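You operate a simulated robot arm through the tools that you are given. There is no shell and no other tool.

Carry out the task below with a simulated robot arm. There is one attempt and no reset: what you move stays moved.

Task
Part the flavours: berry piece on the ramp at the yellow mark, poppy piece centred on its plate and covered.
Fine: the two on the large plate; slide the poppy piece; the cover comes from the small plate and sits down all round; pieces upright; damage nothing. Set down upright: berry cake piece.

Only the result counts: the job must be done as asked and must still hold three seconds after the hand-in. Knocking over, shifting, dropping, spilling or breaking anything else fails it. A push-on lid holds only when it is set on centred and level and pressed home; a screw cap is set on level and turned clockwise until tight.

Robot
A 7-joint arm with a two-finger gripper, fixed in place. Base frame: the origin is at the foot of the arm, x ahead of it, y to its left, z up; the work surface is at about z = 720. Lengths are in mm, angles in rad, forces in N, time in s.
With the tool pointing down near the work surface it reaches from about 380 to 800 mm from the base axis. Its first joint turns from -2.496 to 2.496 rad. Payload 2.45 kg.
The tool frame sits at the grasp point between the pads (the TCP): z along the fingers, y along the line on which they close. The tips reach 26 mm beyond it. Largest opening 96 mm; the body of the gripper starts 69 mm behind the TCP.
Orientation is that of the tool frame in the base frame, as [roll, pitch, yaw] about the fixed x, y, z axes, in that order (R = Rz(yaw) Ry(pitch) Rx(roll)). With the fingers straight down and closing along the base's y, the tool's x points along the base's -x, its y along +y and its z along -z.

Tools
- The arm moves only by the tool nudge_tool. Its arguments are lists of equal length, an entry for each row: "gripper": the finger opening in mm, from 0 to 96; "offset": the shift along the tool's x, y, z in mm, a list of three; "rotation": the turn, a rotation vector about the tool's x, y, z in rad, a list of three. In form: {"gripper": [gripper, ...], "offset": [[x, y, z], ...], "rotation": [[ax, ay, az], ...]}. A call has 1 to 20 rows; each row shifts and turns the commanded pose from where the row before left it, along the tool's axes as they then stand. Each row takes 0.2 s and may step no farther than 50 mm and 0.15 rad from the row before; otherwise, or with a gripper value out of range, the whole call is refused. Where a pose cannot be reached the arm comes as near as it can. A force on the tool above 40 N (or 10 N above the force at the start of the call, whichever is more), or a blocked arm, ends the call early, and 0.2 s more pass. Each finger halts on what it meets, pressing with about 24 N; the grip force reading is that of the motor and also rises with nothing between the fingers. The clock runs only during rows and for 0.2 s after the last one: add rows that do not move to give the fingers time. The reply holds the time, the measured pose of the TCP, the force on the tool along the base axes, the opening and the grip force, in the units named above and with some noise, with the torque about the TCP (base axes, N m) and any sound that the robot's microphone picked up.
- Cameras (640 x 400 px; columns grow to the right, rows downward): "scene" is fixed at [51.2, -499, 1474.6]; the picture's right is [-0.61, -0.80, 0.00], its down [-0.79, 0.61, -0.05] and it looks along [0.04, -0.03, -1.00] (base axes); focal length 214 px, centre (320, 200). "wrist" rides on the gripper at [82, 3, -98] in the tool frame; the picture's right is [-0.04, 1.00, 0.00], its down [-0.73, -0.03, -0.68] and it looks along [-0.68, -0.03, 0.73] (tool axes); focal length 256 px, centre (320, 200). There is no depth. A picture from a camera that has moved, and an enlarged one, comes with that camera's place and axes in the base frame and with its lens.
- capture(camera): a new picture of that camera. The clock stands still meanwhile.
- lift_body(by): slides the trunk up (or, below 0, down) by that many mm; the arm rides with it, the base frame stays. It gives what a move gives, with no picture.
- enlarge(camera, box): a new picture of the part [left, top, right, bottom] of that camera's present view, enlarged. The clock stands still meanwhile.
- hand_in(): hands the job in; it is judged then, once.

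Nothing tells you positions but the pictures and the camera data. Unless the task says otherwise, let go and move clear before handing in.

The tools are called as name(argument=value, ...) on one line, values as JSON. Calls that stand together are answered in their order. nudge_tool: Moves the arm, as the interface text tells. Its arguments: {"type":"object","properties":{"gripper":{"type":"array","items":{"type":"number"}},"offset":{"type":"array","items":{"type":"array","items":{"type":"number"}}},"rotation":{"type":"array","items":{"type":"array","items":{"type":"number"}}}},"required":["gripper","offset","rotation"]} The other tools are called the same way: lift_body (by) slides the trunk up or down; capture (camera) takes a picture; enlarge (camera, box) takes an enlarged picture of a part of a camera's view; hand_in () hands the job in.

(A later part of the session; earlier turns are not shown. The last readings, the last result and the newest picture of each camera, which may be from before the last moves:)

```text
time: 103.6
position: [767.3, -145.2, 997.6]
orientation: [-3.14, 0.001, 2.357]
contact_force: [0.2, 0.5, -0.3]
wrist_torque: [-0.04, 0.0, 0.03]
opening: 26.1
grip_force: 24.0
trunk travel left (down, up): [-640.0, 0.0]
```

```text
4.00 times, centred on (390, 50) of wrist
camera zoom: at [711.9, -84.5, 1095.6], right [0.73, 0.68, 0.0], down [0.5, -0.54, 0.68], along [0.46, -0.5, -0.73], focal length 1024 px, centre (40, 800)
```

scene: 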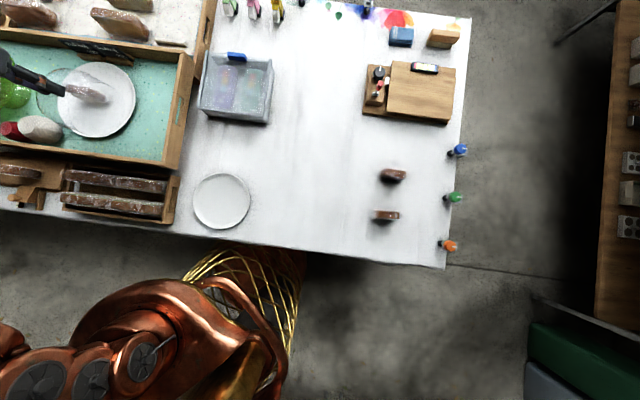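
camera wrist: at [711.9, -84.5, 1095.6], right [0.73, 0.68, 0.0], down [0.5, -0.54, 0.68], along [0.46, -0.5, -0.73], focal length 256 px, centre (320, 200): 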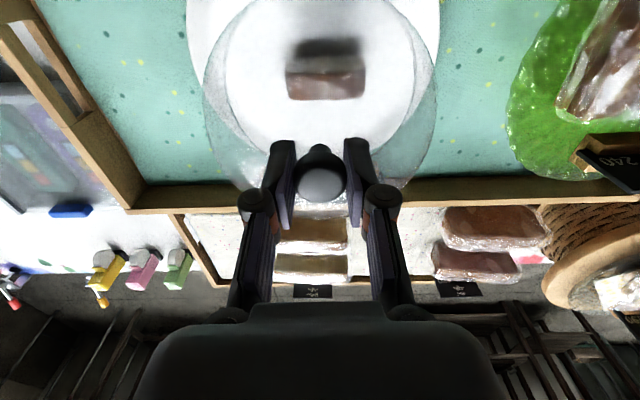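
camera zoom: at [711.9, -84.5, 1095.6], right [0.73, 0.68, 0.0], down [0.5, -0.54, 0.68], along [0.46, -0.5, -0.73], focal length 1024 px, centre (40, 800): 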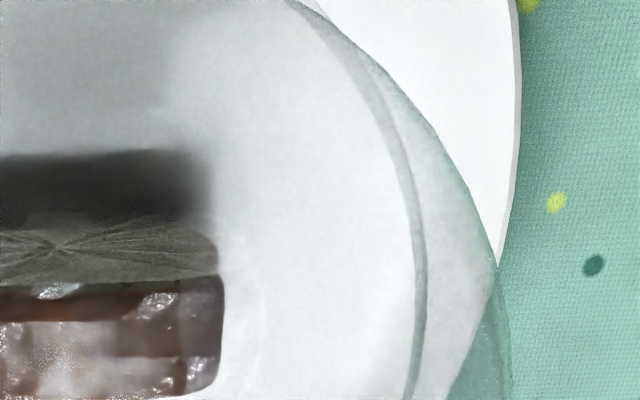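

From this square view I can see the poppy piece sits about 11 mm off along its length: the plate's centre is 6 mm to one side of the tool and the piece 5 mm to the other. I'll put the cover back on the small plate along the same path, correct the piece, then cover it.

nudge_tool(gripper=[12, 12, 12, 12, 12, 12, 12], offset=[[6, -9.3, -1], [12, -18.4, -1], [12, -18.4, 0], [12, -18.4, 0], [12, -18.4, 0], [6, -9.2, 0], [0, 0, 0]], rotation=[[0, 0, 0], [0, 0, 0], [0, 0, 0], [0, 0, 0], [0, 0, 0], [0, 0, 0], [0, 0, 0]])

nudge_tool(gripper=[12, 12, 12, 12, 12, 12, 12, 12, 12, 12, 12, 12, 12, 12, 12, 12], offset=[[8, -12, 0], [15, -23, 0], [15, -23, 0], [15, -23, 0], [15, -23, 0], [15, -23, 0], [15, -23, 0], [15, -23, 0], [15, -23, 0], [15, -23, 0], [15, -23, 0], [15, -23, 0], [15, -23, 0], [15, -23, 0], [7, -11, 0], [0, 0, 0]], rotation=[[0, 0, 0], [0, 0, 0], [0, 0, 0], [0, 0, 0], [0, 0, 0], [0, 0, 0], [0, 0, 0], [0, 0, 0], [0, 0, 0], [0, 0, 0], [0, 0, 0], [0, 0, 0], [0, 0, 0], [0, 0, 0], [0, 0, 0], [0, 0, 0]])

nudge_tool(gripper=[12, 12, 12, 12, 12], offset=[[0, 0, 14], [0, 0, 20], [0, 0, 20], [0, 0, 10], [0, 0, 0]], rotation=[[0, 0, 0], [0, 0, 0], [0, 0, 0], [0, 0, 0], [0, 0, 0]])

capture(camera="wrist")

enlarge(camera="scene", box=[140, 160, 268, 240])

```text
time: 105.2
position: [658.1, -169.4, 998.6]
orientation: [3.141, 0.0, 2.358]
contact_force: [-0.1, 0.3, -1.7]
wrist_torque: [0.01, -0.01, 0.0]
opening: 26.0
grip_force: 24.2
trunk travel left (down, up): [-640.0, 0.0]
```

```text
time: 108.6
position: [282.7, -247.6, 999.2]
orientation: [-3.141, 0.001, 2.359]
contact_force: [-0.1, 0.5, -0.4]
wrist_torque: [0.0, 0.02, 0.02]
opening: 26.4
grip_force: 23.9
trunk travel left (down, up): [-640.0, 0.0]
```

```text
time: 109.8
position: [281.7, -247.8, 935.4]
orientation: [-3.141, -0.001, 2.356]
contact_force: [0.0, -0.5, -0.5]
wrist_torque: [0.04, 0.02, 0.01]
opening: 26.5
grip_force: 23.9
trunk travel left (down, up): [-640.0, 0.0]
```

```text
taken
camera wrist: at [227.5, -187.4, 1034.0], right [0.73, 0.68, 0.0], down [0.5, -0.54, 0.68], along [0.46, -0.5, -0.73], focal length 256 px, centre (320, 200)
```

wrist: 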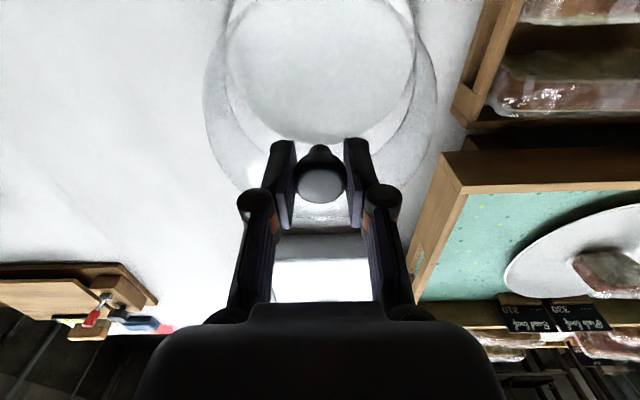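

```text
5.00 times, centred on (204, 200) of scene
camera zoom: at [51.2, -499.0, 1474.6], right [-0.61, -0.8, 0.0], down [-0.79, 0.61, -0.05], along [0.04, -0.03, -1.0], focal length 1072 px, centre (900, 200)
```

zoom: 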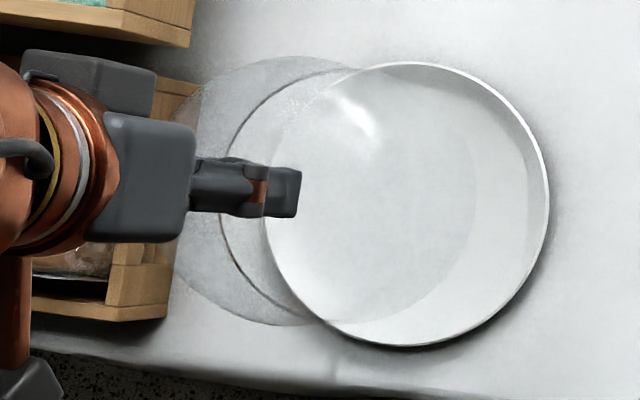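

I'm back above the small plate, same view as before. Trunk down again and the last bit down slowly.

lift_body(by=-65)

nudge_tool(gripper=[12, 12, 12, 12, 12], offset=[[0, 0, 6], [0, 0, 6], [0, 0, 5], [0, 0, 2], [0, 0, 0]], rotation=[[0, 0, 0], [0, 0, 0], [0, 0, 0], [0, 0, 0], [0, 0, 0]])

nudge_tool(gripper=[12, 12, 12], offset=[[0, 0, 1], [0, 0, 1], [0, 0, 0]], rotation=[[0, 0, 0], [0, 0, 0], [0, 0, 0]])

```text
time: 110.9
position: [282.3, -247.0, 871.5]
orientation: [-3.142, -0.001, 2.358]
contact_force: [-0.2, 0.1, -1.1]
wrist_torque: [0.01, 0.0, 0.03]
opening: 25.9
grip_force: 24.5
trunk travel left (down, up): [-575.0, 65.0]
```

```text
time: 112.1
position: [281.9, -248.9, 851.4]
orientation: [-3.141, 0.0, 2.359]
contact_force: [0.0, -0.7, -2.9]
wrist_torque: [-0.06, -0.01, 0.01]
opening: 26.1
grip_force: 24.2
trunk travel left (down, up): [-575.0, 65.0]
```

```text
time: 112.9
position: [282.1, -248.2, 851.2]
orientation: [3.141, -0.001, 2.358]
contact_force: [-0.1, 0.1, -1.0]
wrist_torque: [-0.04, -0.02, 0.01]
opening: 26.0
grip_force: 24.6
trunk travel left (down, up): [-575.0, 65.0]
```

nudge_tool(gripper=[12, 12, 12], offset=[[0, 0, 0.8], [0, 0, 0.6], [0, 0, 0]], rotation=[[0, 0, 0], [0, 0, 0], [0, 0, 0]])

```text
time: 113.7
position: [282.3, -249.2, 849.5]
orientation: [3.141, -0.001, 2.358]
contact_force: [-4.0, -0.3, 13.2]
wrist_torque: [0.04, 0.1, -0.03]
opening: 26.2
grip_force: 23.4
trunk travel left (down, up): [-575.0, 65.0]
```

nudge_tool(gripper=[12, 12, 16, 22, 26, 30, 40, 50, 60, 60, 60], offset=[[0, 0, -0.6], [0, 0, 0], [0, 0, 0], [0, 0, 0], [0, 0, 0], [0, 0, 0], [0, 0, 0], [0, 0, 0], [0, 0, 0], [0, 0, 0], [0, 0, 0]], rotation=[[0, 0, 0], [0, 0, 0], [0, 0, 0], [0, 0, 0], [0, 0, 0], [0, 0, 0], [0, 0, 0], [0, 0, 0], [0, 0, 0], [0, 0, 0], [0, 0, 0]])

nudge_tool(gripper=[60, 60, 60, 60, 60, 60, 60], offset=[[0, 0, -5], [0, 0, -15], [0, 0, -25], [0, 0, -25], [0, 0, -25], [0, 0, -27], [0, 0, 0]], rotation=[[0, 0, 0], [0, 0, 0], [0, 0, 0], [0, 0, 0], [0, 0, 0], [0, 0, 0], [0, 0, 0]])

enlarge(camera="wrist", box=[216, 0, 424, 130])

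enlarge(camera="scene", box=[140, 160, 268, 240])

```text
time: 116.1
position: [281.4, -248.1, 849.6]
orientation: [-3.141, 0.001, 2.358]
contact_force: [-0.5, 0.4, -0.5]
wrist_torque: [-0.01, 0.01, 0.02]
opening: 60.0
grip_force: 0.0
trunk travel left (down, up): [-575.0, 65.0]
```

```text
time: 117.7
position: [283.0, -248.5, 971.2]
orientation: [3.141, 0.001, 2.358]
contact_force: [-0.3, -0.4, -0.1]
wrist_torque: [-0.02, -0.01, 0.01]
opening: 60.0
grip_force: 0.0
trunk travel left (down, up): [-575.0, 65.0]
```

```text
3.08 times, centred on (320, 65) of wrist
camera zoom: at [227.2, -188.2, 1068.6], right [0.73, 0.68, 0.0], down [0.5, -0.54, 0.68], along [0.46, -0.5, -0.73], focal length 788 px, centre (320, 615)
```

zoom: 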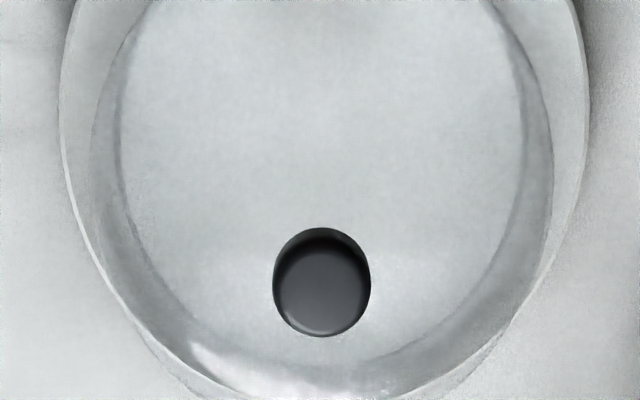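

```text
5.00 times, centred on (204, 200) of scene
camera zoom: at [51.2, -499.0, 1474.6], right [-0.61, -0.8, 0.0], down [-0.79, 0.61, -0.05], along [0.04, -0.03, -1.0], focal length 1072 px, centre (900, 200)
```

zoom: 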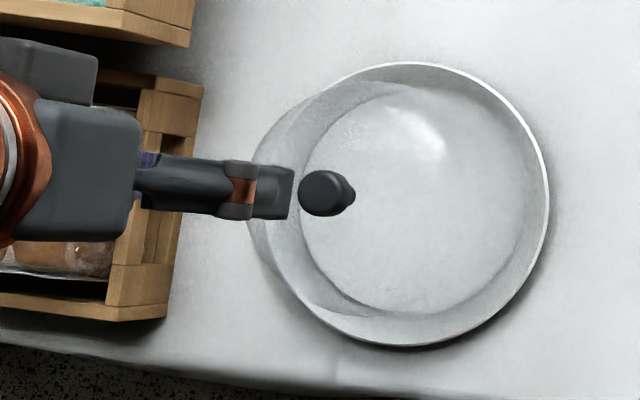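

The cover is back on the small plate in its old place. Now to the large plate with the camera square to it, to measure the correction.

nudge_tool(gripper=[70, 70, 70, 70, 70, 70, 70, 70, 70, 70, 70, 70, 70, 70, 70], offset=[[-19.1, 29.2, 0], [-19.1, 29.2, 0], [-19.1, 29.2, 0], [-19.1, 29.2, 0], [-19.1, 29.2, 3], [-19.1, 29.2, 3], [-19.1, 29.2, 4], [-19.1, 29.2, 4], [-19.1, 29.2, 4], [-19.1, 29.2, 4], [-19.1, 29.2, 4], [-19.1, 29.2, 4], [-19.1, 29.2, 4], [-19.1, 29.2, 4], [0, 0, 0]], rotation=[[0, 0, 0], [0, 0, 0], [0, 0, 0], [0, 0, 0], [0, 0, 0], [0, 0, 0], [0, 0, 0], [0, 0, 0], [0, 0, 0], [0, 0, 0], [0, 0, 0], [0, 0, 0], [0, 0, 0], [0, 0, 0], [0, 0, 0]])

capture(camera="wrist")

enlarge(camera="wrist", box=[120, 0, 440, 200])

enlarge(camera="wrist", box=[200, 0, 520, 200])

```text
time: 120.9
position: [761.6, -145.6, 931.8]
orientation: [-3.141, -0.001, 2.357]
contact_force: [-0.4, 0.2, 0.3]
wrist_torque: [0.0, -0.02, -0.03]
opening: 70.0
grip_force: 0.1
trunk travel left (down, up): [-575.0, 65.0]
```

```text
taken
camera wrist: at [706.9, -83.7, 1030.4], right [0.73, 0.68, 0.0], down [0.5, -0.54, 0.68], along [0.46, -0.5, -0.73], focal length 256 px, centre (320, 200)
```

wrist: 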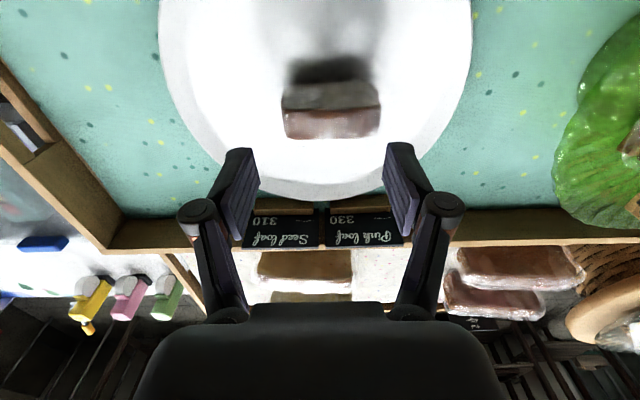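

```text
2.00 times, centred on (280, 100) of wrist
camera zoom: at [706.9, -83.7, 1030.4], right [0.73, 0.68, 0.0], down [0.5, -0.54, 0.68], along [0.46, -0.5, -0.73], focal length 512 px, centre (400, 400)
```

zoom: 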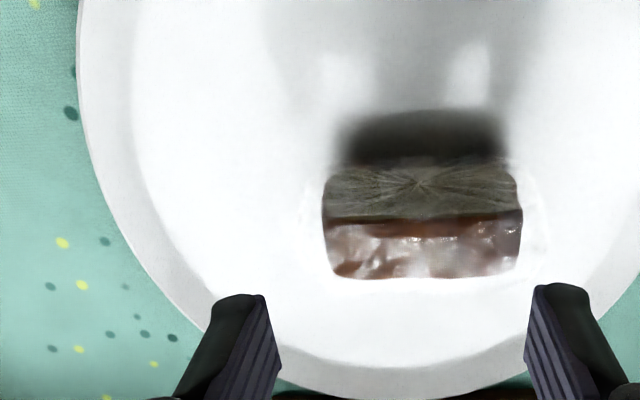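

```text
2.00 times, centred on (360, 100) of wrist
camera zoom: at [706.9, -83.7, 1030.4], right [0.73, 0.68, 0.0], down [0.5, -0.54, 0.68], along [0.46, -0.5, -0.73], focal length 512 px, centre (240, 400)
```

zoom: 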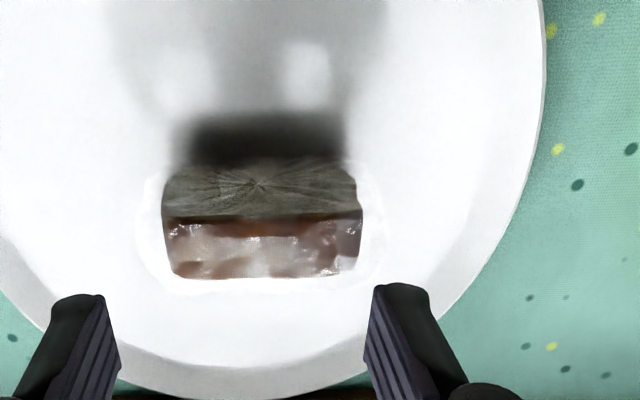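

Confirmed: the piece is about 11.5 mm too far along its length and 3–4 mm across, with its top at about z 849. I'll turn the gripper across the piece again, go down and slide it back by that amount.

nudge_tool(gripper=[70, 70, 70, 70, 70, 70, 70, 70, 70, 70, 70, 70], offset=[[0, 0, 0], [0, 0, 0], [0, 0, 0], [0, 0, 0], [0, 0, 0], [0, 0, 0], [0, 0, 0], [0, 0, 0], [0, 0, 0], [0, 0, 0], [0, 0, 0], [0, 0, 0]], rotation=[[0, 0, -0.1428], [0, 0, -0.1428], [0, 0, -0.1428], [0, 0, -0.1428], [0, 0, -0.1428], [0, 0, -0.1428], [0, 0, -0.1428], [0, 0, -0.1428], [0, 0, -0.1428], [0, 0, -0.1428], [0, 0, -0.1428], [0, 0, 0]])

capture(camera="wrist")

enlarge(camera="wrist", box=[200, 50, 440, 200])

```text
time: 123.5
position: [759.5, -147.7, 932.8]
orientation: [3.141, 0.0, -2.353]
contact_force: [1.1, 0.5, 0.5]
wrist_torque: [-0.01, -0.01, -0.03]
opening: 70.3
grip_force: 0.2
trunk travel left (down, up): [-575.0, 65.0]
```

```text
taken
camera wrist: at [701.1, -202.1, 1030.8], right [-0.68, 0.73, 0.0], down [0.54, 0.5, 0.68], along [0.5, 0.46, -0.73], focal length 256 px, centre (320, 200)
```

wrist: 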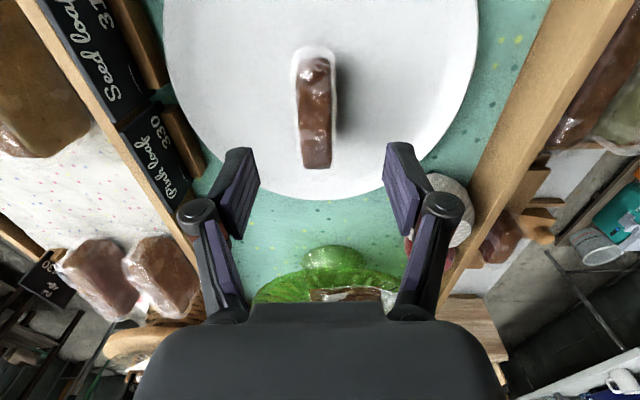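

```text
2.67 times, centred on (320, 125) of wrist
camera zoom: at [701.1, -202.1, 1030.8], right [-0.68, 0.73, 0.0], down [0.54, 0.5, 0.68], along [0.5, 0.46, -0.73], focal length 683 px, centre (320, 400)
```

zoom: 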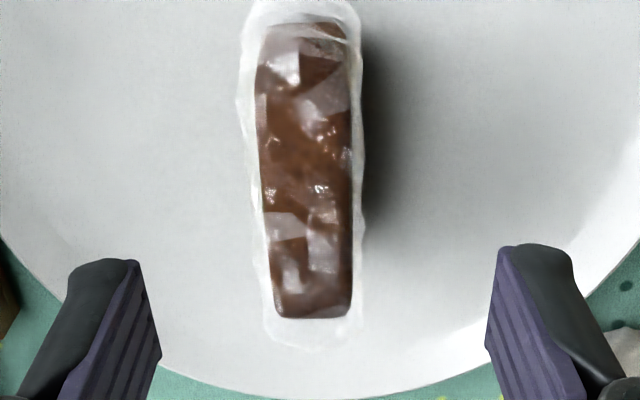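

enlarge(camera="wrist", box=[140, 0, 300, 100])

enlarge(camera="wrist", box=[340, 0, 500, 100])

```text
4.00 times, centred on (220, 50) of wrist
camera zoom: at [701.1, -202.1, 1030.8], right [-0.68, 0.73, 0.0], down [0.54, 0.5, 0.68], along [0.5, 0.46, -0.73], focal length 1024 px, centre (720, 800)
```

zoom: 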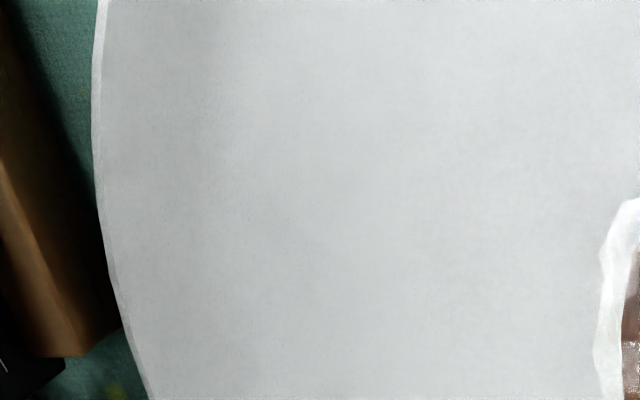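

```text
4.00 times, centred on (420, 50) of wrist
camera zoom: at [701.1, -202.1, 1030.8], right [-0.68, 0.73, 0.0], down [0.54, 0.5, 0.68], along [0.5, 0.46, -0.73], focal length 1024 px, centre (-80, 800)
```

zoom: 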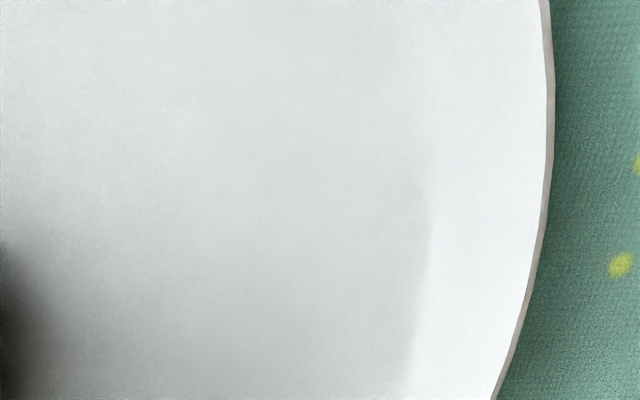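

Both views agree on the offset (11.4 mm along, 4.4 mm across in tool axes). Going down over the piece.

nudge_tool(gripper=[70, 70, 70, 70, 70, 70, 70], offset=[[-7, -4, 10], [0, 0, 20], [0, 0, 20], [0, 0, 20], [0, 0, 14], [0, 0, 7], [0, 0, 0]], rotation=[[0, 0, 0], [0, 0, 0], [0, 0, 0], [0, 0, 0], [0, 0, 0], [0, 0, 0], [0, 0, 0]])

enlarge(camera="wrist", box=[160, 60, 480, 260])

```text
time: 125.1
position: [768.1, -145.4, 843.3]
orientation: [-3.141, -0.002, -2.354]
contact_force: [0.3, 0.0, 0.3]
wrist_torque: [0.0, -0.05, -0.06]
opening: 70.3
grip_force: 0.1
trunk travel left (down, up): [-575.0, 65.0]
```

```text
2.00 times, centred on (320, 160) of wrist
camera zoom: at [708.5, -199.4, 940.8], right [-0.68, 0.73, 0.0], down [0.54, 0.5, 0.68], along [0.5, 0.46, -0.73], focal length 512 px, centre (320, 280)
```

zoom: 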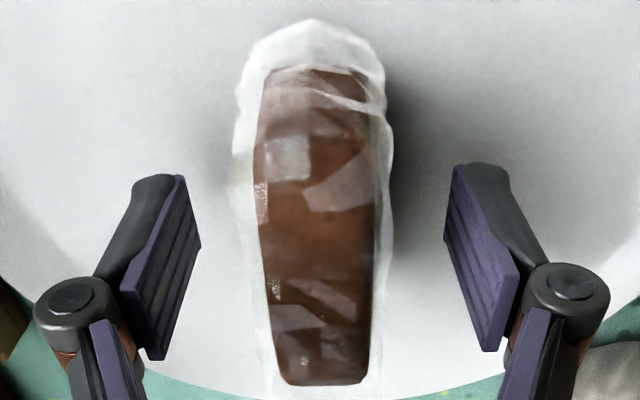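

nudge_tool(gripper=[60, 50, 40, 36, 34, 32, 31, 30, 29, 28, 27, 26, 26], offset=[[0, 0, 0], [0, 0, 0], [0, 0, 0], [0, 0, 0], [0, 0, 0], [0, 0, 0], [0, 0, 0], [0, 0, 0], [0, 0, 0], [0, 0, 0], [0, 0, 0], [0, 0, 0], [0, 0, 0]], rotation=[[0, 0, 0], [0, 0, 0], [0, 0, 0], [0, 0, 0], [0, 0, 0], [0, 0, 0], [0, 0, 0], [0, 0, 0], [0, 0, 0], [0, 0, 0], [0, 0, 0], [0, 0, 0], [0, 0, 0]])

nudge_tool(gripper=[26, 26, 26, 26, 26, 26], offset=[[1.5, 0.5, 0], [3, 1, 0], [3, 1.1, 0], [2.5, 1, 0], [1.5, 0.5, 0], [0, 0, 0]], rotation=[[0, 0, 0], [0, 0, 0], [0, 0, 0], [0, 0, 0], [0, 0, 0], [0, 0, 0]])

nudge_tool(gripper=[28, 29, 30, 31, 32, 34, 38, 46, 56, 66, 70, 70, 70, 70, 70], offset=[[0, 0, 0], [0, 0, 0], [0, 0, 0], [0, 0, 0], [0, 0, 0], [0, 0, 0], [0, 0, 0], [0, 0, 0], [0, 0, 0], [0, 0, 0], [0, 0, -10], [0, 0, -20], [0, 0, -30], [0, 0, -30], [0, 0, 0]], rotation=[[0, 0, 0], [0, 0, 0], [0, 0, 0], [0, 0, 0], [0, 0, 0], [0, 0, 0], [0, 0, 0], [0, 0, 0], [0, 0, 0], [0, 0, 0], [0, 0, 0], [0, 0, 0], [0, 0, 0], [0, 0, 0], [0, 0, 0]])

capture(camera="wrist")

enlarge(camera="wrist", box=[160, 0, 480, 200])

```text
time: 127.9
position: [767.1, -144.9, 843.4]
orientation: [3.141, 0.0, -2.354]
contact_force: [0.2, 0.3, 0.2]
wrist_torque: [0.0, 0.0, 0.01]
opening: 29.5
grip_force: 9.5
trunk travel left (down, up): [-575.0, 65.0]
```

```text
time: 129.3
position: [758.0, -151.3, 841.8]
orientation: [3.14, 0.0, -2.355]
contact_force: [-1.1, 0.1, -0.4]
wrist_torque: [-0.06, 0.06, 0.02]
opening: 29.6
grip_force: 9.1
trunk travel left (down, up): [-575.0, 65.0]
```

```text
time: 132.5
position: [758.3, -152.2, 933.8]
orientation: [3.142, 0.001, -2.356]
contact_force: [0.3, -0.5, -0.2]
wrist_torque: [-0.03, 0.01, -0.06]
opening: 70.1
grip_force: 0.0
trunk travel left (down, up): [-575.0, 65.0]
```

```text
taken
camera wrist: at [697.8, -206.4, 1031.8], right [-0.68, 0.73, 0.0], down [0.54, 0.5, 0.68], along [0.5, 0.46, -0.73], focal length 256 px, centre (320, 200)
```

wrist: 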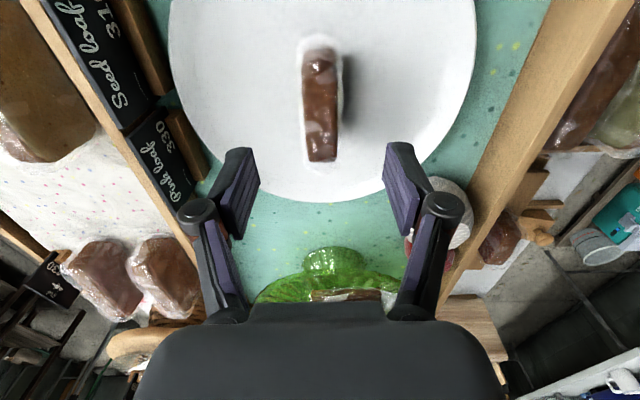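

```text
2.00 times, centred on (320, 100) of wrist
camera zoom: at [697.8, -206.4, 1031.8], right [-0.68, 0.73, 0.0], down [0.54, 0.5, 0.68], along [0.5, 0.46, -0.73], focal length 512 px, centre (320, 400)
```

zoom: 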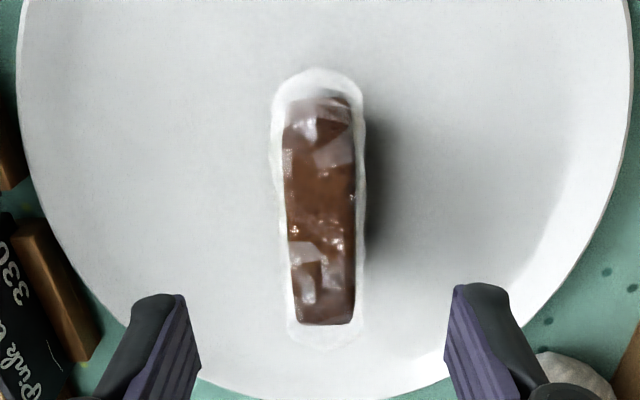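

enlarge(camera="wrist", box=[140, 0, 300, 100])

enlarge(camera="wrist", box=[340, 0, 500, 100])

enlarge(camera="wrist", box=[240, 20, 400, 120])

enlarge(camera="wrist", box=[240, 80, 400, 180])

```text
4.00 times, centred on (220, 50) of wrist
camera zoom: at [697.8, -206.4, 1031.8], right [-0.68, 0.73, 0.0], down [0.54, 0.5, 0.68], along [0.5, 0.46, -0.73], focal length 1024 px, centre (720, 800)
```

zoom: 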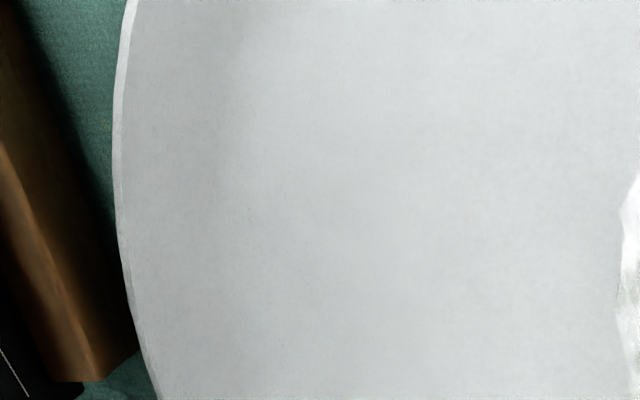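

```text
4.00 times, centred on (420, 50) of wrist
camera zoom: at [697.8, -206.4, 1031.8], right [-0.68, 0.73, 0.0], down [0.54, 0.5, 0.68], along [0.5, 0.46, -0.73], focal length 1024 px, centre (-80, 800)
```

zoom: 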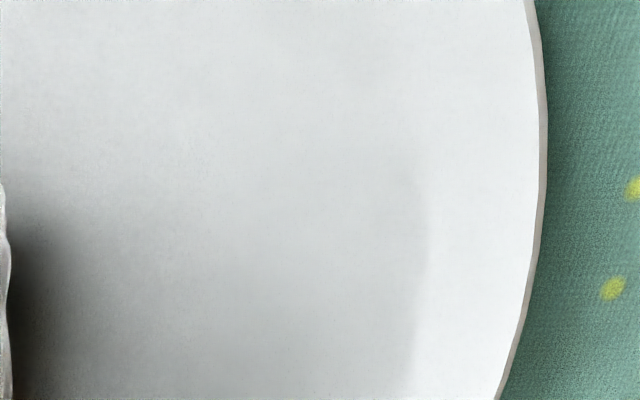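

```text
4.00 times, centred on (320, 70) of wrist
camera zoom: at [697.8, -206.4, 1031.8], right [-0.68, 0.73, 0.0], down [0.54, 0.5, 0.68], along [0.5, 0.46, -0.73], focal length 1024 px, centre (320, 720)
```

zoom: 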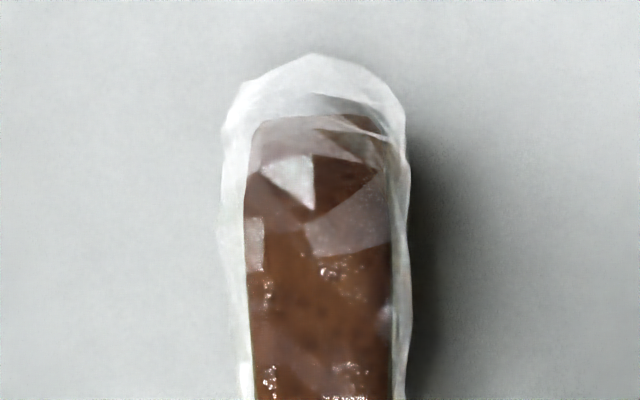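

```text
4.00 times, centred on (320, 130) of wrist
camera zoom: at [697.8, -206.4, 1031.8], right [-0.68, 0.73, 0.0], down [0.54, 0.5, 0.68], along [0.5, 0.46, -0.73], focal length 1024 px, centre (320, 480)
```

zoom: 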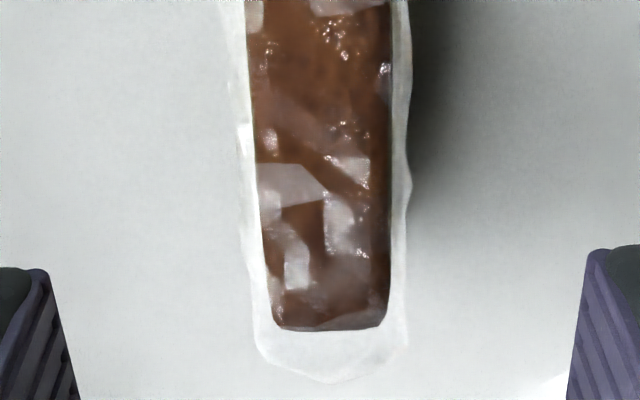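

In this view the poppy piece is centred to within about 2 mm. I'll turn back to the square view for a second check before fetching the cover.

nudge_tool(gripper=[60, 60, 60, 60, 60, 60, 60, 60, 60, 60, 60, 60], offset=[[0, 0, 0], [0, 0, 0], [0, 0, 0], [0, 0, 0], [0, 0, 0], [0, 0, 0], [0, 0, 0], [0, 0, 0], [0, 0, 0], [0, 0, 0], [0, 0, 0], [0, 0, 0]], rotation=[[0, 0, 0.1428], [0, 0, 0.1428], [0, 0, 0.1428], [0, 0, 0.1428], [0, 0, 0.1428], [0, 0, 0.1428], [0, 0, 0.1428], [0, 0, 0.1428], [0, 0, 0.1428], [0, 0, 0.1428], [0, 0, 0.1428], [0, 0, 0]])

enlarge(camera="wrist", box=[140, 0, 300, 100])

enlarge(camera="wrist", box=[340, 0, 500, 100])

enlarge(camera="wrist", box=[240, 50, 400, 150])

```text
time: 135.1
position: [756.8, -151.0, 933.0]
orientation: [-3.141, 0.001, 2.356]
contact_force: [1.3, -0.4, 0.0]
wrist_torque: [0.0, 0.0, -0.01]
opening: 60.1
grip_force: 0.1
trunk travel left (down, up): [-575.0, 65.0]
```

```text
4.00 times, centred on (220, 50) of wrist
camera zoom: at [702.0, -89.5, 1030.5], right [0.73, 0.68, 0.0], down [0.5, -0.54, 0.68], along [0.46, -0.5, -0.73], focal length 1024 px, centre (720, 800)
```

zoom: 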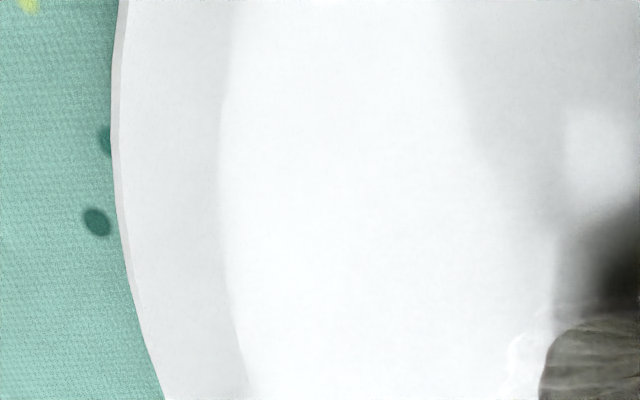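

```text
4.00 times, centred on (420, 50) of wrist
camera zoom: at [702.0, -89.5, 1030.5], right [0.73, 0.68, 0.0], down [0.5, -0.54, 0.68], along [0.46, -0.5, -0.73], focal length 1024 px, centre (-80, 800)
```

zoom: 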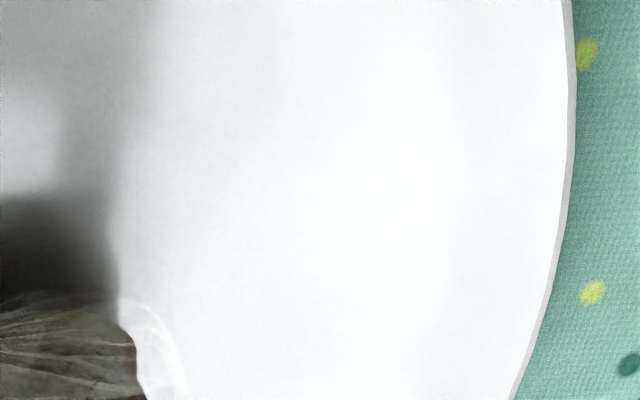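

```text
4.00 times, centred on (320, 100) of wrist
camera zoom: at [702.0, -89.5, 1030.5], right [0.73, 0.68, 0.0], down [0.5, -0.54, 0.68], along [0.46, -0.5, -0.73], focal length 1024 px, centre (320, 600)
```

zoom: 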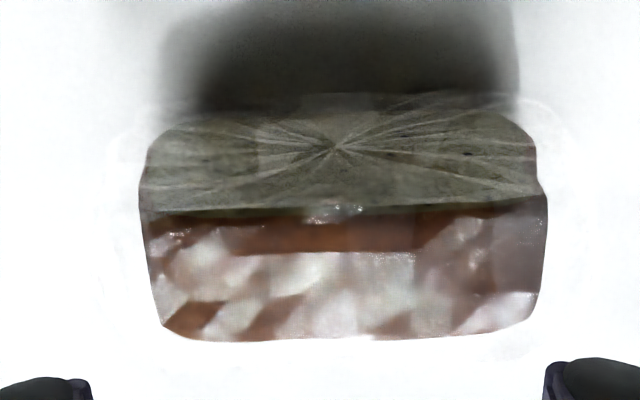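

Both views now agree: the poppy piece is centred on the plate within about 1–2 mm and upright. Going back to the cover.

nudge_tool(gripper=[60, 60, 60, 60, 60, 60, 60, 60, 60, 60, 60, 60, 60, 60, 60], offset=[[19.1, -28.88, -4], [19.1, -28.88, -4], [19.1, -28.88, -4], [19.1, -28.88, -4], [19.1, -28.88, -4], [19.1, -28.88, -4], [19.1, -28.88, -4], [19.1, -28.88, -4], [19.1, -28.88, -3], [19.1, -28.88, -3], [19.1, -28.88, 0], [19.1, -28.88, 0], [19.1, -28.88, 0], [19.1, -28.88, 0], [0, 0, 0]], rotation=[[0, 0, 0], [0, 0, 0], [0, 0, 0], [0, 0, 0], [0, 0, 0], [0, 0, 0], [0, 0, 0], [0, 0, 0], [0, 0, 0], [0, 0, 0], [0, 0, 0], [0, 0, 0], [0, 0, 0], [0, 0, 0], [0, 0, 0]])

enlarge(camera="wrist", box=[216, 0, 424, 130])

```text
time: 138.3
position: [280.5, -250.3, 972.5]
orientation: [-3.141, 0.0, 2.359]
contact_force: [0.3, -0.1, 0.6]
wrist_torque: [-0.01, 0.02, 0.02]
opening: 59.9
grip_force: 0.2
trunk travel left (down, up): [-575.0, 65.0]
```

```text
3.08 times, centred on (320, 65) of wrist
camera zoom: at [226.2, -188.9, 1069.3], right [0.73, 0.68, 0.0], down [0.5, -0.54, 0.68], along [0.46, -0.5, -0.73], focal length 788 px, centre (320, 615)
```

zoom: 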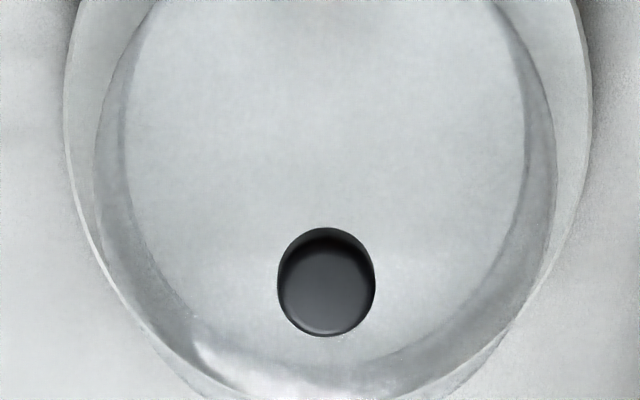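

nudge_tool(gripper=[60, 60, 60, 60, 60, 60, 60, 60], offset=[[0, 1.4, 20], [0, 0, 25], [0, 0, 25], [0, 0, 20], [0, 0, 15], [0, 0, 10], [0, 0, 7], [0, 0, 0]], rotation=[[0, 0, 0], [0, 0, 0], [0, 0, 0], [0, 0, 0], [0, 0, 0], [0, 0, 0], [0, 0, 0], [0, 0, 0]])

enlarge(camera="wrist", box=[240, 110, 400, 210])

```text
time: 140.1
position: [282.6, -247.2, 847.2]
orientation: [-3.141, 0.0, 2.358]
contact_force: [-0.6, -0.2, 0.5]
wrist_torque: [-0.03, -0.02, 0.02]
opening: 59.8
grip_force: 0.0
trunk travel left (down, up): [-575.0, 65.0]
```

```text
4.00 times, centred on (320, 160) of wrist
camera zoom: at [227.8, -186.2, 945.8], right [0.73, 0.68, 0.0], down [0.5, -0.54, 0.68], along [0.46, -0.5, -0.73], focal length 1024 px, centre (320, 360)
```

zoom: 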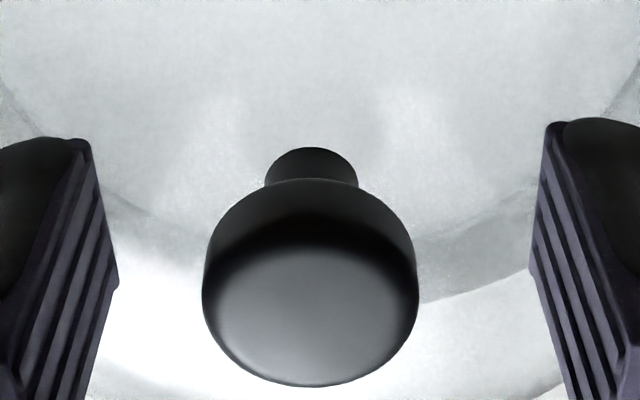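

nudge_tool(gripper=[60, 60], offset=[[0, -1.6, -1], [0, 0, 0]], rotation=[[0, 0, 0], [0, 0, 0]])

enlarge(camera="wrist", box=[240, 110, 400, 210])

```text
time: 140.7
position: [282.0, -248.6, 849.9]
orientation: [-3.14, -0.001, 2.356]
contact_force: [0.0, -0.1, 0.2]
wrist_torque: [0.02, 0.02, 0.04]
opening: 60.0
grip_force: 0.2
trunk travel left (down, up): [-575.0, 65.0]
```

```text
4.00 times, centred on (320, 160) of wrist
camera zoom: at [227.0, -187.5, 946.8], right [0.73, 0.68, 0.0], down [0.5, -0.54, 0.68], along [0.46, -0.5, -0.73], focal length 1024 px, centre (320, 360)
```

zoom: 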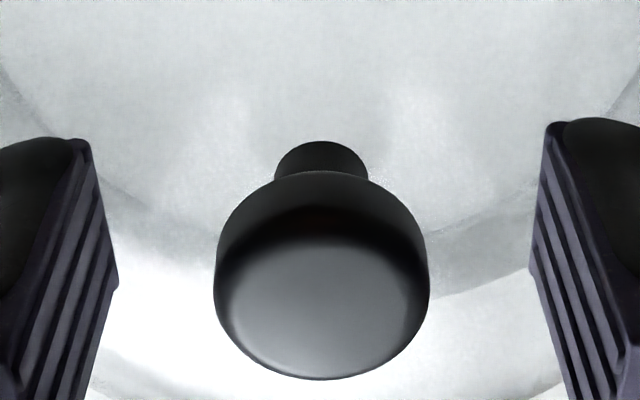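

The knob is centred between the fingers. Closing firmly, then lifting slowly off the small plate.

nudge_tool(gripper=[50, 42, 36, 32, 30, 28, 26, 24, 20, 16, 12, 12], offset=[[0, 0, 0], [0, 0, 0], [0, 0, 0], [0, 0, 0], [0, 0, 0], [0, 0, 0], [0, 0, 0], [0, 0, 0], [0, 0, 0], [0, 0, 0], [0, 0, 0], [0, 0, 0]], rotation=[[0, 0, 0], [0, 0, 0], [0, 0, 0], [0, 0, 0], [0, 0, 0], [0, 0, 0], [0, 0, 0], [0, 0, 0], [0, 0, 0], [0, 0, 0], [0, 0, 0], [0, 0, 0]])

nudge_tool(gripper=[12, 12, 12, 12, 12, 12], offset=[[0, 0, -2], [0, 0, -3], [0, 0, -5], [0, 0, -6], [0, 0, -6], [0, 0, 0]], rotation=[[0, 0, 0], [0, 0, 0], [0, 0, 0], [0, 0, 0], [0, 0, 0], [0, 0, 0]])

lift_body(by=65)

capture(camera="wrist")

enlarge(camera="scene", box=[140, 160, 268, 240])

```text
time: 143.3
position: [281.3, -247.8, 849.2]
orientation: [-3.141, 0.001, 2.358]
contact_force: [1.5, 0.1, 0.8]
wrist_torque: [-0.02, -0.03, -0.04]
opening: 26.3
grip_force: 24.0
trunk travel left (down, up): [-575.0, 65.0]
```

```text
time: 144.7
position: [283.1, -248.9, 871.7]
orientation: [3.141, 0.001, 2.357]
contact_force: [0.8, 0.0, -1.3]
wrist_torque: [-0.01, 0.05, -0.02]
opening: 26.1
grip_force: 23.5
trunk travel left (down, up): [-575.0, 65.0]
```

```text
time: 145.7
position: [282.8, -248.4, 937.1]
orientation: [-3.141, 0.0, 2.358]
contact_force: [0.1, -0.6, -1.2]
wrist_torque: [0.0, 0.0, 0.01]
opening: 26.2
grip_force: 24.0
trunk travel left (down, up): [-640.0, 0.0]
```

```text
taken
camera wrist: at [227.8, -187.9, 1034.2], right [0.73, 0.68, 0.0], down [0.5, -0.54, 0.68], along [0.46, -0.5, -0.73], focal length 256 px, centre (320, 200)
```

wrist: 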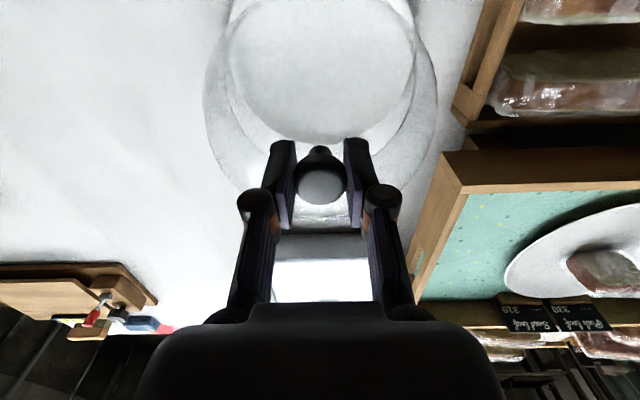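

```text
5.00 times, centred on (204, 200) of scene
camera zoom: at [51.2, -499.0, 1474.6], right [-0.61, -0.8, 0.0], down [-0.79, 0.61, -0.05], along [0.04, -0.03, -1.0], focal length 1072 px, centre (900, 200)
```

zoom: 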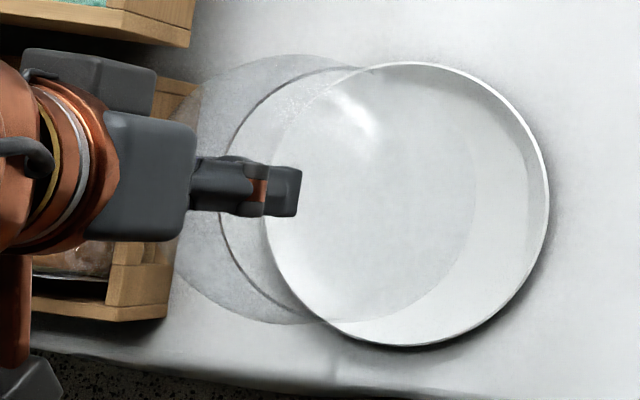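

The cover is up and level, the small plate undisturbed. Rising further and carrying it across to above the plate centre.

nudge_tool(gripper=[12, 12, 12, 12, 12], offset=[[0, 0, -10], [0, 0, -20], [0, 0, -20], [0, 0, -14], [0, 0, 0]], rotation=[[0, 0, 0], [0, 0, 0], [0, 0, 0], [0, 0, 0], [0, 0, 0]])

nudge_tool(gripper=[12, 12, 12, 12, 12, 12, 12, 12, 12, 12, 12, 12, 12, 12, 12, 12, 12, 12, 12, 12], offset=[[-7.5, 11.4, 0], [-15, 22.9, 0], [-15, 22.9, 0], [-15, 22.9, 0], [-15, 22.9, 0], [-15, 22.9, 0], [-15, 22.9, 0], [-15, 22.9, 0], [-15, 22.9, 0], [-15, 22.9, 0], [-15, 22.9, 0], [-15, 22.9, 0], [-15, 22.9, 0], [-15, 22.9, 0], [-15, 22.9, 0], [-15, 22.9, 0], [-15, 22.9, 0], [-12, 18, 0], [-9, 13.5, 0], [0, 0, 0]], rotation=[[0, 0, 0], [0, 0, 0], [0, 0, 0], [0, 0, 0], [0, 0, 0], [0, 0, 0], [0, 0, 0], [0, 0, 0], [0, 0, 0], [0, 0, 0], [0, 0, 0], [0, 0, 0], [0, 0, 0], [0, 0, 0], [0, 0, 0], [0, 0, 0], [0, 0, 0], [0, 0, 0], [0, 0, 0], [0, 0, 0]])

enlarge(camera="wrist", box=[160, 0, 480, 200])

enlarge(camera="wrist", box=[170, 0, 330, 100])

enlarge(camera="wrist", box=[310, 0, 470, 100])

```text
time: 146.9
position: [283.3, -248.2, 1000.9]
orientation: [-3.141, 0.001, 2.359]
contact_force: [-0.1, 0.3, -0.6]
wrist_torque: [-0.04, 0.01, -0.01]
opening: 25.9
grip_force: 23.9
trunk travel left (down, up): [-640.0, 0.0]
```

```text
time: 151.1
position: [762.1, -148.1, 1000.7]
orientation: [-3.141, 0.001, 2.358]
contact_force: [0.2, 0.6, -1.4]
wrist_torque: [-0.01, 0.0, 0.01]
opening: 26.1
grip_force: 23.6
trunk travel left (down, up): [-640.0, 0.0]
```

```text
2.00 times, centred on (320, 100) of wrist
camera zoom: at [707.5, -88.0, 1098.4], right [0.73, 0.68, 0.0], down [0.5, -0.54, 0.68], along [0.46, -0.5, -0.73], focal length 512 px, centre (320, 400)
```

zoom: 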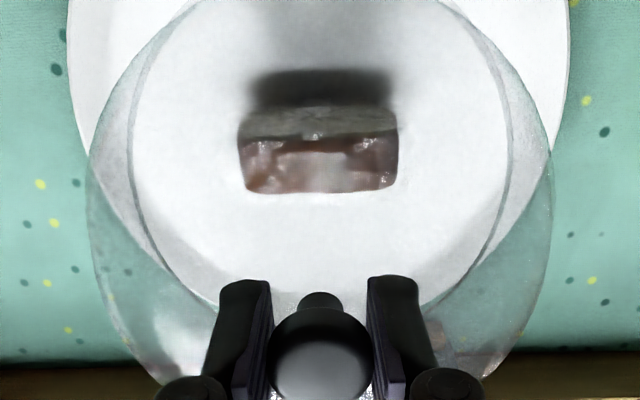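

```text
4.00 times, centred on (250, 50) of wrist
camera zoom: at [707.5, -88.0, 1098.4], right [0.73, 0.68, 0.0], down [0.5, -0.54, 0.68], along [0.46, -0.5, -0.73], focal length 1024 px, centre (600, 800)
```

zoom: 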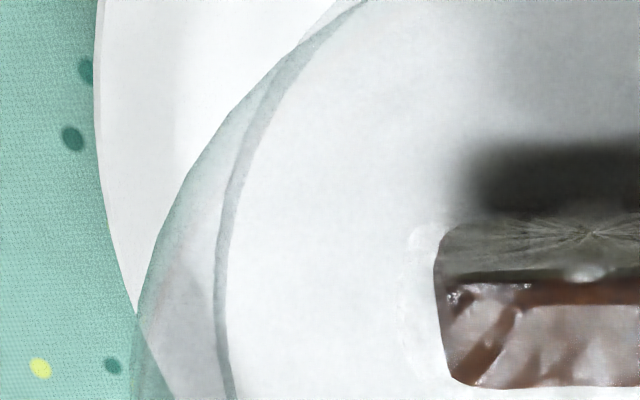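

```text
4.00 times, centred on (390, 50) of wrist
camera zoom: at [707.5, -88.0, 1098.4], right [0.73, 0.68, 0.0], down [0.5, -0.54, 0.68], along [0.46, -0.5, -0.73], focal length 1024 px, centre (40, 800)
```

zoom: 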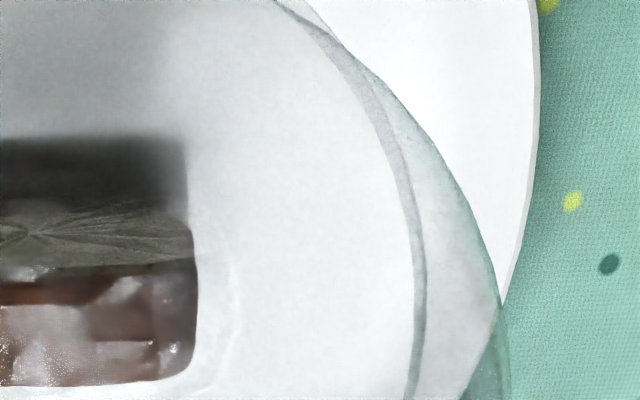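

The cover is centred over the plate and the poppy piece, each within about 1.5 mm. I'll nudge it slightly and lower, with the last stretch in small steps.

nudge_tool(gripper=[12, 12, 12, 12, 12, 12, 12, 12], offset=[[1.4, -0.6, 0], [0, 0, 8], [0, 0, 14], [0, 0, 14], [0, 0, 14], [0, 0, 12], [0, 0, 8], [0, 0, 0]], rotation=[[0, 0, 0], [0, 0, 0], [0, 0, 0], [0, 0, 0], [0, 0, 0], [0, 0, 0], [0, 0, 0], [0, 0, 0]])

capture(camera="wrist")

enlarge(camera="scene", box=[16, 50, 160, 140])

```text
time: 152.9
position: [759.4, -147.4, 930.8]
orientation: [3.141, 0.0, 2.358]
contact_force: [0.9, 0.3, -0.6]
wrist_torque: [0.0, -0.02, 0.03]
opening: 26.2
grip_force: 24.0
trunk travel left (down, up): [-640.0, 0.0]
```

```text
taken
camera wrist: at [705.4, -86.4, 1028.4], right [0.73, 0.68, 0.0], down [0.5, -0.54, 0.68], along [0.46, -0.5, -0.73], focal length 256 px, centre (320, 200)
```

wrist: 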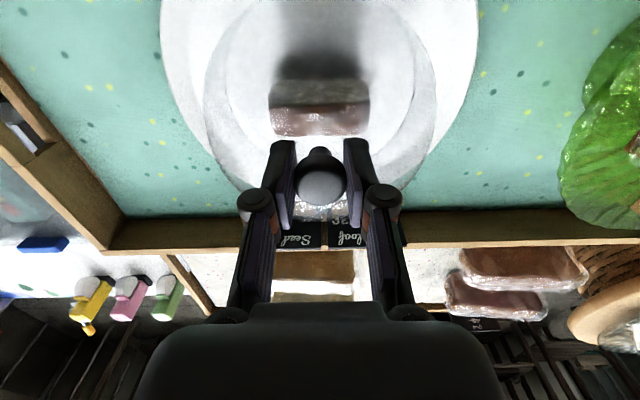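

```text
4.44 times, centred on (88, 95) of scene
camera zoom: at [51.2, -499.0, 1474.6], right [-0.61, -0.8, 0.0], down [-0.79, 0.61, -0.05], along [0.04, -0.03, -1.0], focal length 953 px, centre (1351, 667)
```

zoom: 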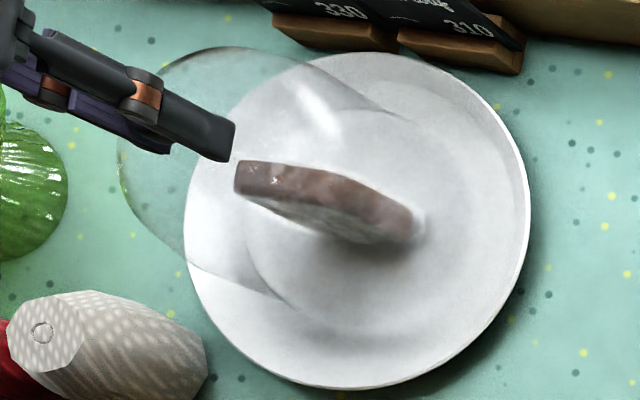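

nudge_tool(gripper=[12, 12, 12, 12, 12], offset=[[0, 0, 3], [0, 0, 3], [0, 0, 2], [0, 0, 1], [0, 0, 0]], rotation=[[0, 0, 0], [0, 0, 0], [0, 0, 0], [0, 0, 0], [0, 0, 0]])

nudge_tool(gripper=[12, 12, 12, 12], offset=[[0, 0, 1], [0, 0, 1], [0, 0, 1], [0, 0, 0]], rotation=[[0, 0, 0], [0, 0, 0], [0, 0, 0], [0, 0, 0]])

```text
time: 154.1
position: [760.5, -147.6, 921.9]
orientation: [3.14, 0.004, 2.359]
contact_force: [-1.9, 0.6, 18.4]
wrist_torque: [0.09, 0.14, 0.0]
opening: 26.3
grip_force: 23.9
trunk travel left (down, up): [-640.0, 0.0]
```

```text
time: 155.1
position: [760.1, -146.6, 918.6]
orientation: [3.141, 0.0, 2.358]
contact_force: [4.0, 2.2, 22.8]
wrist_torque: [0.0, -0.03, 0.04]
opening: 25.9
grip_force: 23.9
trunk travel left (down, up): [-640.0, 0.0]
```

The cover has touched down all round (about 23 N, no torque). I'll look before letting go.

capture(camera="wrist")

enlarge(camera="scene", box=[32, 55, 160, 135])

enlarge(camera="wrist", box=[160, 0, 480, 200])

```text
taken
camera wrist: at [704.8, -86.4, 1016.7], right [0.73, 0.68, 0.0], down [0.5, -0.54, 0.68], along [0.46, -0.5, -0.73], focal length 256 px, centre (320, 200)
```

wrist: 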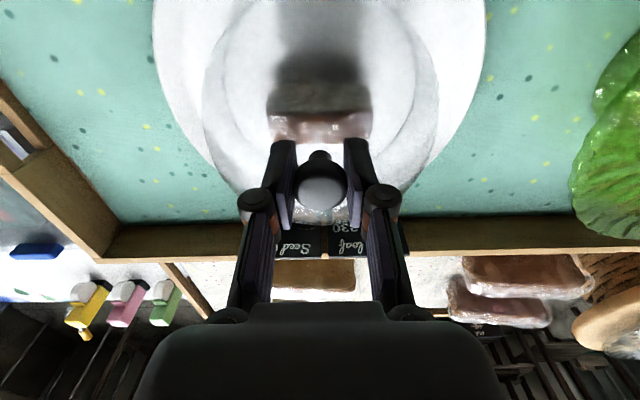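

```text
5.00 times, centred on (96, 95) of scene
camera zoom: at [51.2, -499.0, 1474.6], right [-0.61, -0.8, 0.0], down [-0.79, 0.61, -0.05], along [0.04, -0.03, -1.0], focal length 1072 px, centre (1440, 725)
```

zoom: 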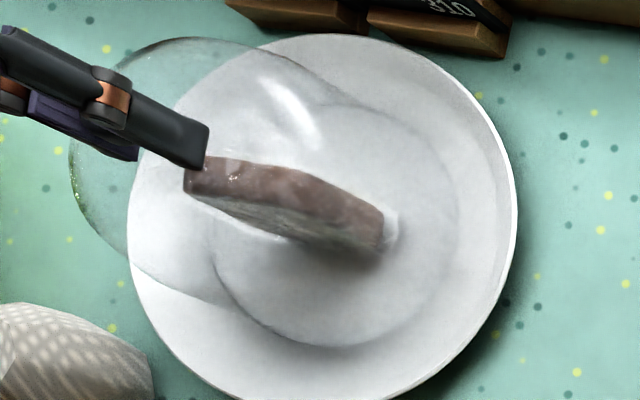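

```text
2.00 times, centred on (320, 100) of wrist
camera zoom: at [704.8, -86.4, 1016.7], right [0.73, 0.68, 0.0], down [0.5, -0.54, 0.68], along [0.46, -0.5, -0.73], focal length 512 px, centre (320, 400)
```

zoom: 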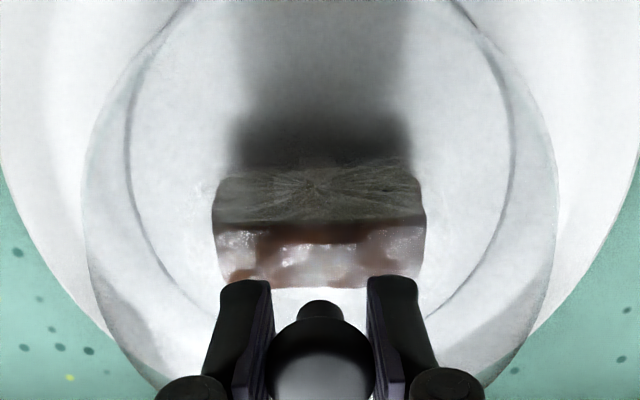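

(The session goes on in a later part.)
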